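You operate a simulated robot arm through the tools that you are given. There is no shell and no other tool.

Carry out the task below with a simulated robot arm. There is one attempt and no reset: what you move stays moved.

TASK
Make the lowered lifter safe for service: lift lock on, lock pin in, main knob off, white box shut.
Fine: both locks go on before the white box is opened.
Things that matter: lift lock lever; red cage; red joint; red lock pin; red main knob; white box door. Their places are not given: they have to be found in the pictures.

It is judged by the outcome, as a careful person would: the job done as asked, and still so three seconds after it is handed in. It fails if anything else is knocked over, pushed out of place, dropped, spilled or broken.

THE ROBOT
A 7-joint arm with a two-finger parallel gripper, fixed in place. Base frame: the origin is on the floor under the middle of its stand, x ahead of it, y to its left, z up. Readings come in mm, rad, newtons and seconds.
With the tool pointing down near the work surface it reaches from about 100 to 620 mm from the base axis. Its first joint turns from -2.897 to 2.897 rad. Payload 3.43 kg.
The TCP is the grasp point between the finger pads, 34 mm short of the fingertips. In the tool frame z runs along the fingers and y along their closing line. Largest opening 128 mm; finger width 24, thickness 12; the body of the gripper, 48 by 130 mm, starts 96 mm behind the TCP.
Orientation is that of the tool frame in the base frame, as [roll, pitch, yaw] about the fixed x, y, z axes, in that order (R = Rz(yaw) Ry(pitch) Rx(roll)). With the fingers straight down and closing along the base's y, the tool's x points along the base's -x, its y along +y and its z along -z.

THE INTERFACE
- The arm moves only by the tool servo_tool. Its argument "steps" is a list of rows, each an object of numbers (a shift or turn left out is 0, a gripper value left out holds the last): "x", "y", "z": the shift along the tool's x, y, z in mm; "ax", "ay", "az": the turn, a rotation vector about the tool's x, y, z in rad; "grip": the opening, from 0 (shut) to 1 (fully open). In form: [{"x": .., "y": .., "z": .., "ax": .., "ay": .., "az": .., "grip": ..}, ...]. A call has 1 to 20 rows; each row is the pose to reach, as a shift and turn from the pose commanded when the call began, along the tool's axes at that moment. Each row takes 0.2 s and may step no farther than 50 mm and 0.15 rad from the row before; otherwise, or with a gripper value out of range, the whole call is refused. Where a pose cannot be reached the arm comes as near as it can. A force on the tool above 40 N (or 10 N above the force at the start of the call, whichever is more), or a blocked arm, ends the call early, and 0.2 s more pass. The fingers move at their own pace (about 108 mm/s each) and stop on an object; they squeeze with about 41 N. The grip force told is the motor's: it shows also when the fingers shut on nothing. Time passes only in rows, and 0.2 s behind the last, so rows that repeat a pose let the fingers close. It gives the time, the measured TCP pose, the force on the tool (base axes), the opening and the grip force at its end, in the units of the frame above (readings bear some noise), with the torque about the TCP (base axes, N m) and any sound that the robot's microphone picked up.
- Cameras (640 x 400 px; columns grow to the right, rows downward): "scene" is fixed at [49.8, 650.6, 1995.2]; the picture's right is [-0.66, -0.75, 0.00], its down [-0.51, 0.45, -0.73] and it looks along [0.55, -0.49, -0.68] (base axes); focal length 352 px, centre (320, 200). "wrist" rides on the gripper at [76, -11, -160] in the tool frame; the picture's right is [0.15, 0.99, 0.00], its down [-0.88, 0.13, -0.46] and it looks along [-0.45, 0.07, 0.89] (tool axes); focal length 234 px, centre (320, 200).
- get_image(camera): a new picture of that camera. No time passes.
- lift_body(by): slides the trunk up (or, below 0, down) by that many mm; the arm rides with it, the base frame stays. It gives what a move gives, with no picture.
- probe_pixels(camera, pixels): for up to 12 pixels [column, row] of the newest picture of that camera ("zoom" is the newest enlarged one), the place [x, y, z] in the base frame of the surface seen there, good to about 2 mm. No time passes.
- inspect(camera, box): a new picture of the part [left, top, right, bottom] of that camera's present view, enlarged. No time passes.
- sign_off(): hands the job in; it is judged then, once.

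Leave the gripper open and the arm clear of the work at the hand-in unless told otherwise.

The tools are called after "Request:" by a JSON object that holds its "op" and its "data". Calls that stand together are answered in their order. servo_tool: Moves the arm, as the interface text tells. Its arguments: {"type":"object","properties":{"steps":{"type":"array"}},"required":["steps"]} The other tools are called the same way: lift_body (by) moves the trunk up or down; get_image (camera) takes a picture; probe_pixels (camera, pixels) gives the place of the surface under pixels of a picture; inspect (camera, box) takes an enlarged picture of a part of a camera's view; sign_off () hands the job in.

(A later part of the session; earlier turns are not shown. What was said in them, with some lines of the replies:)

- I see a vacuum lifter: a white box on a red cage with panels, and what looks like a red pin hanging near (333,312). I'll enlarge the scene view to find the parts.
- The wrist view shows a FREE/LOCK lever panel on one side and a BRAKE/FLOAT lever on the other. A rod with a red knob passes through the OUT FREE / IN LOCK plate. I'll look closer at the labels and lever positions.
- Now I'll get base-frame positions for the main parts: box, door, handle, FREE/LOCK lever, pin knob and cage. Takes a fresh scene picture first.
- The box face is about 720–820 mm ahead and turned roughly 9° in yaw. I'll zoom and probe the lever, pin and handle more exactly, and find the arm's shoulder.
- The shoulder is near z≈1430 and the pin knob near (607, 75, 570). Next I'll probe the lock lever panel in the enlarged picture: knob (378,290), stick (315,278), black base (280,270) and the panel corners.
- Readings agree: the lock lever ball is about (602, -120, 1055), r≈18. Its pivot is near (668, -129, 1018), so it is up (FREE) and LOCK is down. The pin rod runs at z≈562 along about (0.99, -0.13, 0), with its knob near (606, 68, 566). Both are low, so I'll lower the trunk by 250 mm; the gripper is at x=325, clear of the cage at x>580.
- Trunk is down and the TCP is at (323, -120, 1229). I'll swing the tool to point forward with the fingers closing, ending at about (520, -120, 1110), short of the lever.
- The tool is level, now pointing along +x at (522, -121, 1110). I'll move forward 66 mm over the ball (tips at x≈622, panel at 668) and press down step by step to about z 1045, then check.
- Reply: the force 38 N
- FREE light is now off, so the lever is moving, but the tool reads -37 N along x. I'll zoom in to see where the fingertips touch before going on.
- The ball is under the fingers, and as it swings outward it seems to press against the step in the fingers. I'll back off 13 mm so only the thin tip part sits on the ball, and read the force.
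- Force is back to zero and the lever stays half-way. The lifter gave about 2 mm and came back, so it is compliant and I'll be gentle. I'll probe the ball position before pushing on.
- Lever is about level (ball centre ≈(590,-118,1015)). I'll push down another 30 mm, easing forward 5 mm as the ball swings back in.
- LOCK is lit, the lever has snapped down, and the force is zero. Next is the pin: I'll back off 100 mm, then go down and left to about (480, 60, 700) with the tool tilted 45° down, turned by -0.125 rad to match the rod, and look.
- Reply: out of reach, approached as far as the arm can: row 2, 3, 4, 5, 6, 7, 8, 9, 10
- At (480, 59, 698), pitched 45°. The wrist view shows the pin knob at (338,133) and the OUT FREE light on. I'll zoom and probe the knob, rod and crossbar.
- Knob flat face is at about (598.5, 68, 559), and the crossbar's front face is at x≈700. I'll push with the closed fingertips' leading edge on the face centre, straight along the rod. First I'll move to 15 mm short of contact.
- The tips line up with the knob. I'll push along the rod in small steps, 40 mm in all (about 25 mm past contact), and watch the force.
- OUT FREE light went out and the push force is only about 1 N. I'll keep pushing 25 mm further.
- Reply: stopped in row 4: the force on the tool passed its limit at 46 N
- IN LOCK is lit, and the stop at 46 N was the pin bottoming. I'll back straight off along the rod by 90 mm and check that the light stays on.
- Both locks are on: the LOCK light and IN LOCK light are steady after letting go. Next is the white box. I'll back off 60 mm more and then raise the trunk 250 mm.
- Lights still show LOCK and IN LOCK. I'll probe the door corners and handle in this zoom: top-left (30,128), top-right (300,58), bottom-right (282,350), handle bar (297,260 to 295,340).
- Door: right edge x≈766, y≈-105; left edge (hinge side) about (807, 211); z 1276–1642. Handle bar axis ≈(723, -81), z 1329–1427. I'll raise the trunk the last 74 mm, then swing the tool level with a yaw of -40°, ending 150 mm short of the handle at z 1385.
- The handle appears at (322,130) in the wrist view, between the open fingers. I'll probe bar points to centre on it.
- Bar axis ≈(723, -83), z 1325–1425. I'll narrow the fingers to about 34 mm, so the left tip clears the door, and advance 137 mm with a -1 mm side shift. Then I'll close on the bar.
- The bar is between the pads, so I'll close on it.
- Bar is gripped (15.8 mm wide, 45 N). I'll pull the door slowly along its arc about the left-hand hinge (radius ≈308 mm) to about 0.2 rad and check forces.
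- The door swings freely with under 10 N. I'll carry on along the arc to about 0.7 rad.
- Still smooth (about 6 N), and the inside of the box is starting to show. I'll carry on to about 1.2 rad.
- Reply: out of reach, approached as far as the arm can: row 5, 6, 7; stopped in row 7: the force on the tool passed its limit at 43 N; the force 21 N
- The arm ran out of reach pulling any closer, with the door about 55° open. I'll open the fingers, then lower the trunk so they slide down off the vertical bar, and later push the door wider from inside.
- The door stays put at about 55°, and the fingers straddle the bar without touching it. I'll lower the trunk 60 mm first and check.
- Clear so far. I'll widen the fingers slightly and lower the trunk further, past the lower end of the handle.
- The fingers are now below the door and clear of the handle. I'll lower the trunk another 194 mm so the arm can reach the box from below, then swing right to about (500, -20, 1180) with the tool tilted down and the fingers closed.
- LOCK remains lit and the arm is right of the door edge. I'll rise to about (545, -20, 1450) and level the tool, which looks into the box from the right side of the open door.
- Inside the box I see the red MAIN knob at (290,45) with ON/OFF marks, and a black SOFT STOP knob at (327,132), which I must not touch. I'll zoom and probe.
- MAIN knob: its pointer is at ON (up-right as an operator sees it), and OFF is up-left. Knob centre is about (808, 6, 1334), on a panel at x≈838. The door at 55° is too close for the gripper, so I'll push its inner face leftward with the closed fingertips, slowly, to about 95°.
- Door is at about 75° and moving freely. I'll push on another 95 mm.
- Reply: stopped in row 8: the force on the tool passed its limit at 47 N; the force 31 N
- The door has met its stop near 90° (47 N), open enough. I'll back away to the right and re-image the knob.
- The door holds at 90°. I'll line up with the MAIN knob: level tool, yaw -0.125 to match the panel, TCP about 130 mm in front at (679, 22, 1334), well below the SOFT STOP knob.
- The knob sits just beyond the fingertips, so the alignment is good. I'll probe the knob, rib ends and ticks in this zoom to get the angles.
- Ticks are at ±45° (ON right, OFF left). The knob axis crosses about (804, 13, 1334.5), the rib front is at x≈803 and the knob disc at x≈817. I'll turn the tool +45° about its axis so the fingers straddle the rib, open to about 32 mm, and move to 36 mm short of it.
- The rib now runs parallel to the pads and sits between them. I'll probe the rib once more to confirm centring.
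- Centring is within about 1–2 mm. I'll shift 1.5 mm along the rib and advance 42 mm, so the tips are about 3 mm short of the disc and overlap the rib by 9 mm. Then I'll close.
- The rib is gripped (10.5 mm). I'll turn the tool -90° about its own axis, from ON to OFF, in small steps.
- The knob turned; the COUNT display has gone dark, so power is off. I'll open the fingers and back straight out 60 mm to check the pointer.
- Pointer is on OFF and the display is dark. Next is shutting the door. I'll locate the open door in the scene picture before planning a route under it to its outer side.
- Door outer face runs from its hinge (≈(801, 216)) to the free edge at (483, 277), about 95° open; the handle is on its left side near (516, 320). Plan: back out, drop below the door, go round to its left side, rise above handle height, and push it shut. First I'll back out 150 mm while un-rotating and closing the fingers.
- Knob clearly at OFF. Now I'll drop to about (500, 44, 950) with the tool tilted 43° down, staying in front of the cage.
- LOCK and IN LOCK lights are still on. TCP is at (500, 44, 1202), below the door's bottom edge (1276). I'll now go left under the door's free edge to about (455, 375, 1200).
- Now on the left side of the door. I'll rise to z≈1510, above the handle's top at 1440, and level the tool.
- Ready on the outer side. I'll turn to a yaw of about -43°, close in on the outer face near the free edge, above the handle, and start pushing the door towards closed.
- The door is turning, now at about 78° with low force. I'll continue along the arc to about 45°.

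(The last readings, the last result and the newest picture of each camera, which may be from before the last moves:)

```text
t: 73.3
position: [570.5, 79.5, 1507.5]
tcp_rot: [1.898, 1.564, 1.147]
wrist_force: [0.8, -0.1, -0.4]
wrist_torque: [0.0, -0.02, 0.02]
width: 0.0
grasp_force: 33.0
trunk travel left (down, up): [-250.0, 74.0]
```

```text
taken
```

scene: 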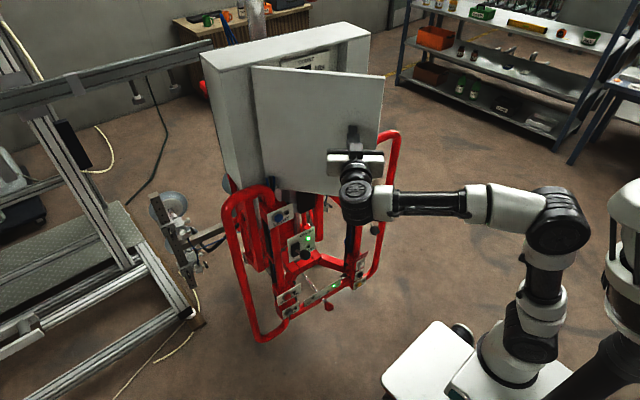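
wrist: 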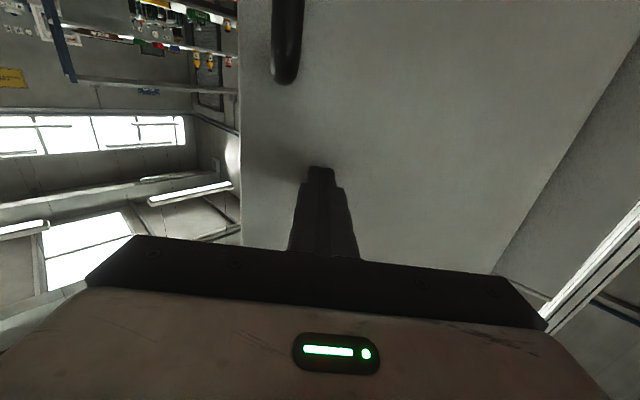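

Door about 42° and closing smoothly. Next I'll go along the arc to about 5°, still slowly.

Request:
{"op": "servo_tool", "data": {"steps": [{"y": -4.3, "z": 11.8, "grip": 0}, {"y": -8.6, "z": 23.5}, {"y": -12.9, "z": 35.3}, {"y": -17.2, "z": 47}, {"y": -21.5, "z": 58.8}, {"y": -25.8, "z": 70.5}, {"y": -23.1, "z": 81.9}, {"y": -20.5, "z": 93.3}, {"y": -17.8, "z": 104.8}, {"y": -15.1, "z": 116.2}, {"y": -12.5, "z": 127.6}, {"y": -9.8, "z": 139}, {"y": -4.7, "z": 149.3}, {"y": 0.5, "z": 159.5}, {"y": 5.6, "z": 169.8}, {"y": 10.7, "z": 180}]}}

Request:
{"op": "get_image", "data": {"camera": "scene"}}

Request:
{"op": "get_image", "data": {"camera": "wrist"}}

```text
t: 76.7
position: [707.9, -36.9, 1507.0]
tcp_rot: [1.894, 1.563, 1.144]
wrist_force: [-0.3, -0.3, 0.6]
wrist_torque: [-0.03, -0.04, 0.03]
width: 0.0
grasp_force: 32.8
trunk travel left (down, up): [-250.0, 74.0]
```

```text
taken
```

scene: 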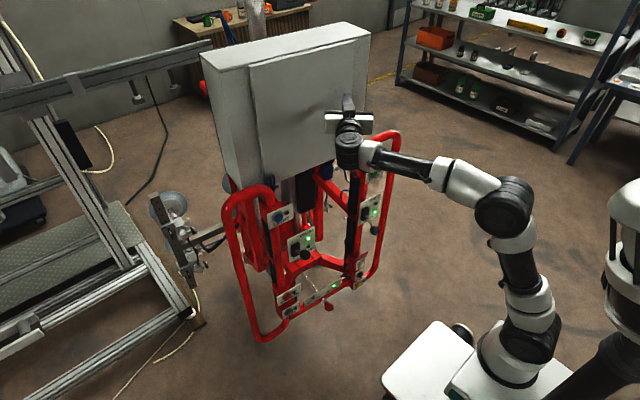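

```text
taken
```

wrist: 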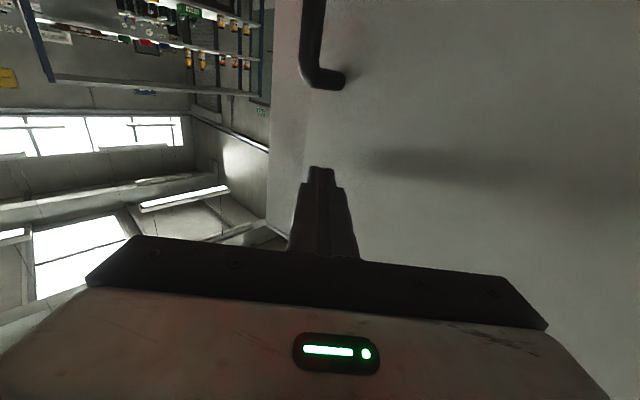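

The door looks nearly shut. I'll press the last 20–30 mm in small steps until I feel it seat.

Request:
{"op": "servo_tool", "data": {"steps": [{"y": 2.1, "z": 3.5, "grip": 0}, {"y": 4.2, "z": 7}, {"y": 6.3, "z": 10.5}, {"y": 8.5, "z": 14}, {"y": 10.6, "z": 17.5}, {"y": 12.7, "z": 21}, {"y": 14, "z": 23.2}]}}

Request:
{"op": "inspect", "data": {"camera": "scene", "box": [190, 10, 400, 200]}}

Request:
{"op": "get_image", "data": {"camera": "wrist"}}

```text
t: 78.3
position: [735.7, -40.0, 1507.1]
tcp_rot: [1.928, 1.564, 1.178]
wrist_force: [-0.8, -0.3, 0.2]
wrist_torque: [-0.04, 0.02, -0.02]
width: 0.0
grasp_force: 32.5
trunk travel left (down, up): [-250.0, 74.0]
```

```text
2.11 times, centred on (295, 105) of scene
```

zoom: 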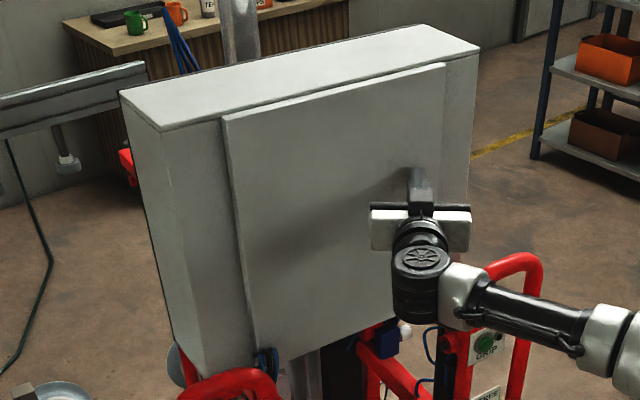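

```text
taken
```

wrist: 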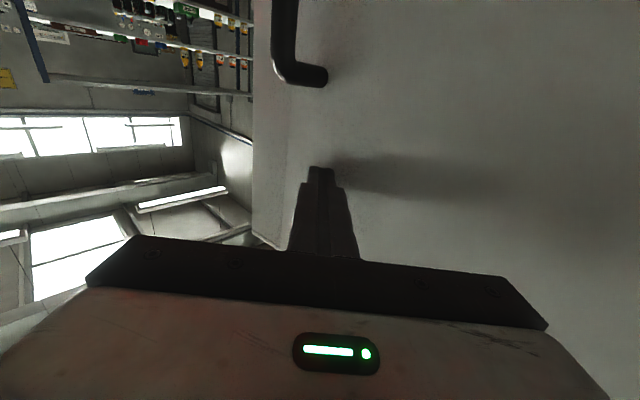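

I'll measure the door face against its original closed position (right edge x was 766.4 at y=-105).

Request:
{"op": "probe_pixels", "data": {"camera": "zoom", "pixels": [[440, 72], [235, 125], [350, 130], [300, 250], [440, 150], [460, 120], [250, 330]]}}

Request:
{"op": "probe_pixels", "data": {"camera": "wrist", "pixels": [[275, 180], [300, 130], [400, 130], [500, 150], [600, 100], [258, 150], [265, 220], [350, 200]]}}

```text
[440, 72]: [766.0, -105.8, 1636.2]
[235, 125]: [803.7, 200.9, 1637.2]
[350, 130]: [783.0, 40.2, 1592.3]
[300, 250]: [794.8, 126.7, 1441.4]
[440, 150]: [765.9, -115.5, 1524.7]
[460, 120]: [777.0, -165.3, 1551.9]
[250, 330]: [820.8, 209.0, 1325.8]
```

```text
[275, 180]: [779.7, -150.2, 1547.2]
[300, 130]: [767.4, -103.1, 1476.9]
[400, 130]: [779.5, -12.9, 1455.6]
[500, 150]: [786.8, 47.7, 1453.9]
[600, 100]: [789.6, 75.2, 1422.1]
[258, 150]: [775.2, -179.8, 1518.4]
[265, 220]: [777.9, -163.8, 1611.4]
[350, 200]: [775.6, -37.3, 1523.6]
```

The right edge is back at x=766.0, the same as at the start, so the door is shut. I'll press gently up to 8 mm more just to confirm it is seated.

Request:
{"op": "servo_tool", "data": {"steps": [{"y": 1.2, "z": 1.6, "grip": 0}, {"y": 2.3, "z": 3.2}, {"y": 3.5, "z": 4.9}, {"y": 4.4, "z": 6.1}]}}

```text
t: 79.3
position: [740.4, -40.7, 1507.5]
tcp_rot: [1.959, 1.564, 1.208]
wrist_force: [-7.0, 1.9, -3.8]
wrist_torque: [0.08, 0.16, -0.05]
width: 0.0
grasp_force: 32.4
trunk travel left (down, up): [-250.0, 74.0]
```

Firm contact at about 7 N: the door is seated. I'll back straight away from the door 150 mm, then open the gripper.

Request:
{"op": "servo_tool", "data": {"steps": [{"y": -6, "z": -8, "grip": 0}, {"y": -20, "z": -28}, {"y": -42, "z": -58}, {"y": -64, "z": -90}, {"y": -88, "z": -122, "grip": 0.6}, {"y": -88, "z": -122}, {"y": -88, "z": -122}]}}

Request:
{"op": "get_image", "data": {"camera": "scene"}}

Request:
{"op": "get_image", "data": {"camera": "wrist"}}

```text
t: 80.9
position: [594.5, -23.2, 1507.1]
tcp_rot: [1.935, 1.565, 1.186]
wrist_force: [-0.6, 0.6, -0.4]
wrist_torque: [0.01, -0.01, 0.01]
width: 76.8
grasp_force: 0.2
trunk travel left (down, up): [-250.0, 74.0]
```

```text
taken
```

scene: 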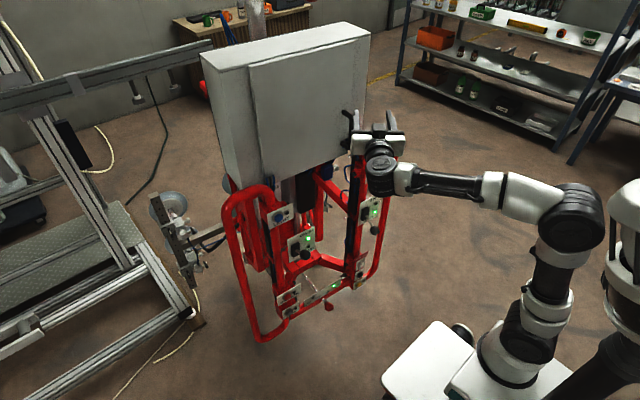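

```text
taken
```

wrist: 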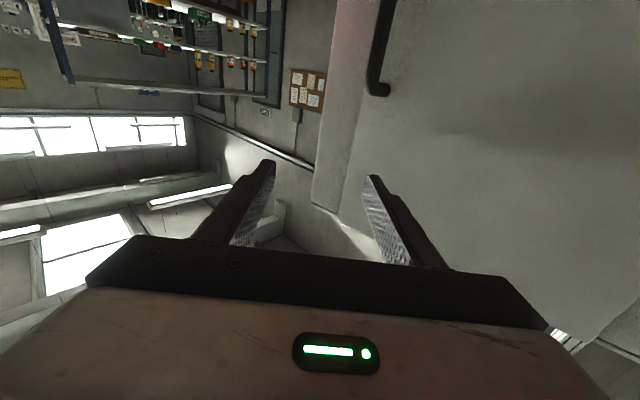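

The arm is off the box with open fingers. I'll retreat further from the lifter to about (420, -60, 1450), tilting the tool down, then do a final check.

Request:
{"op": "servo_tool", "data": {"steps": [{"x": 8, "y": -20.8, "z": -14.6, "ay": 0.114, "grip": 1}, {"x": 16, "y": -41.6, "z": -29.1, "ay": 0.229}, {"x": 24, "y": -62.4, "z": -43.7, "ay": 0.343}, {"x": 33, "y": -83.3, "z": -58.3, "ay": 0.457}, {"x": 41, "y": -104.1, "z": -72.9, "ay": 0.571}, {"x": 49, "y": -124.9, "z": -87.4, "ay": 0.686}, {"x": 57, "y": -145.7, "z": -102, "ay": 0.8}, {"x": 57, "y": -145.7, "z": -102, "ay": 0.8}]}}

Request:
{"op": "get_image", "data": {"camera": "scene"}}

Request:
{"op": "inspect", "data": {"camera": "scene", "box": [250, 150, 400, 330]}}

Request:
{"op": "inspect", "data": {"camera": "scene", "box": [190, 10, 400, 200]}}

Request:
{"op": "get_image", "data": {"camera": "wrist"}}

```text
t: 82.7
position: [420.6, -59.1, 1449.5]
tcp_rot: [3.132, 0.768, 2.385]
wrist_force: [0.4, -0.3, -0.2]
wrist_torque: [-0.01, 0.01, -0.01]
width: 127.8
grasp_force: 0.0
trunk travel left (down, up): [-250.0, 74.0]
```

```text
taken
```

scene: 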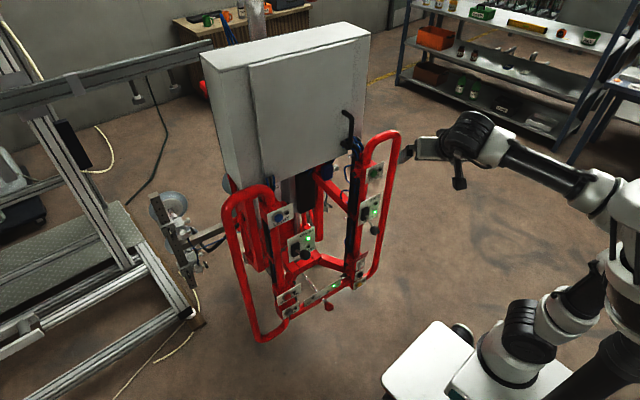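

```text
2.22 times, centred on (325, 240) of scene
```

zoom: 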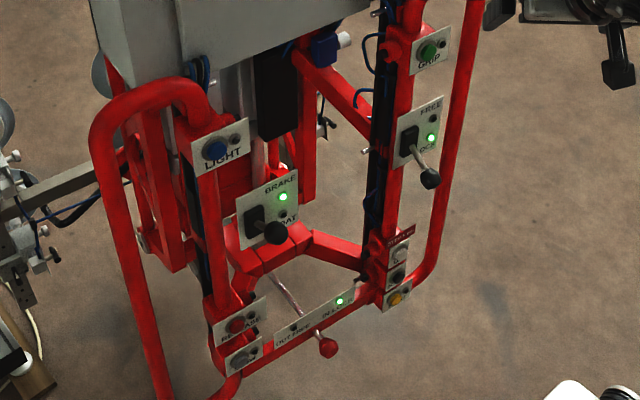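

```text
2.11 times, centred on (295, 105) of scene
```

zoom: 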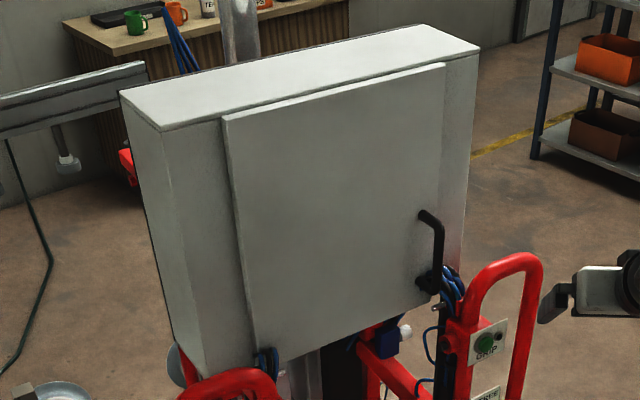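

```text
taken
```

wrist: 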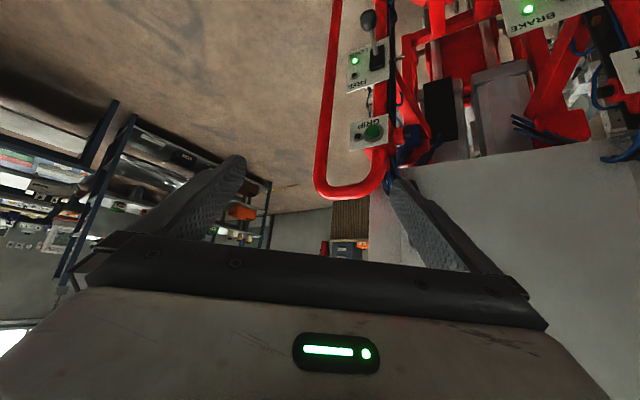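

LOCK and IN LOCK are lit, BRAKE is unchanged, and the arm is clear with the gripper open. I'll make one last measurement of the door edge to be sure it hasn't sprung open.

Request:
{"op": "probe_pixels", "data": {"camera": "zoom", "pixels": [[440, 72], [235, 125], [350, 130], [440, 150], [460, 120]]}}

Request:
{"op": "servo_tool", "data": {"steps": [{"z": 0, "grip": 1}, {"z": 0}, {"z": 0}, {"z": 0}, {"z": 0}, {"z": 0}]}}

Request:
{"op": "inspect", "data": {"camera": "scene", "box": [200, 20, 420, 340]}}

```text
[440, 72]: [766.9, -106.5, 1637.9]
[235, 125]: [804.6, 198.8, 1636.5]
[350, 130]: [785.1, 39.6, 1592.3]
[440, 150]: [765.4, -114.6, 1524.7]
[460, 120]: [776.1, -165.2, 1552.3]
```

```text
t: 84.1
position: [419.7, -59.5, 1449.7]
tcp_rot: [3.132, 0.768, 2.384]
wrist_force: [-0.8, 0.0, 0.5]
wrist_torque: [0.0, 0.0, 0.01]
width: 127.9
grasp_force: 0.1
trunk travel left (down, up): [-250.0, 74.0]
```

```text
1.25 times, centred on (310, 180) of scene
```

zoom: 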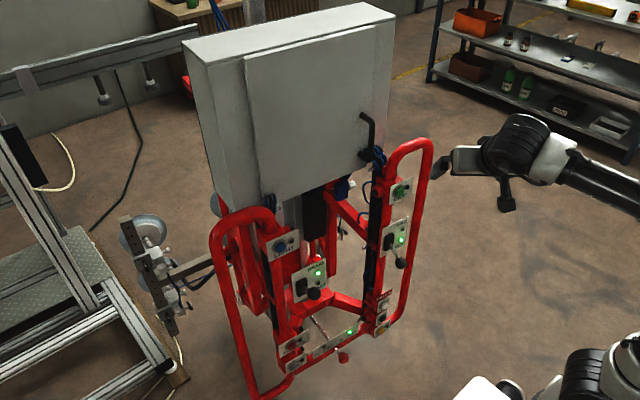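

The door edge reads x≈767, its original closed position, and everything has held steady. The lift lock is on, the pin is in, and the main knob was seen at OFF with its display dark. The box is shut, and the arm is clear with the gripper open. Handing in.

Request:
{"op": "sign_off", "data": {}}

```text
The job is handed in.
```

The lowered lifter is safe for service, and I've handed the job in. Both locks went on before the white box was opened.

- **Lift lock:** the lever is down and its LOCK light is on.
- **Lock pin:** it is pushed fully in and the IN LOCK light is on.
- **Main knob:** I turned it from ON to OFF. The count display inside the box went dark, and I saw the pointer on OFF before closing up.
- **White box:** the door is shut. Its edge is back at its starting position, and it stayed there after I let go.

The force limit stopped the arm three times:
- **Pulling the door open:** 43 N, when the arm ran out of reach.
- **Pushing in the pin:** 46 N, when the pin reached the end of its travel.
- **Pushing the door wide:** 47 N, when the door met its stop.

The lifter also gave about 2 mm while I pressed the lift lock lever, then came back. I saw nothing knocked over, moved or broken.

The brake lever and the SOFT STOP knob were not touched. The arm is clear of the lifter with the gripper open.
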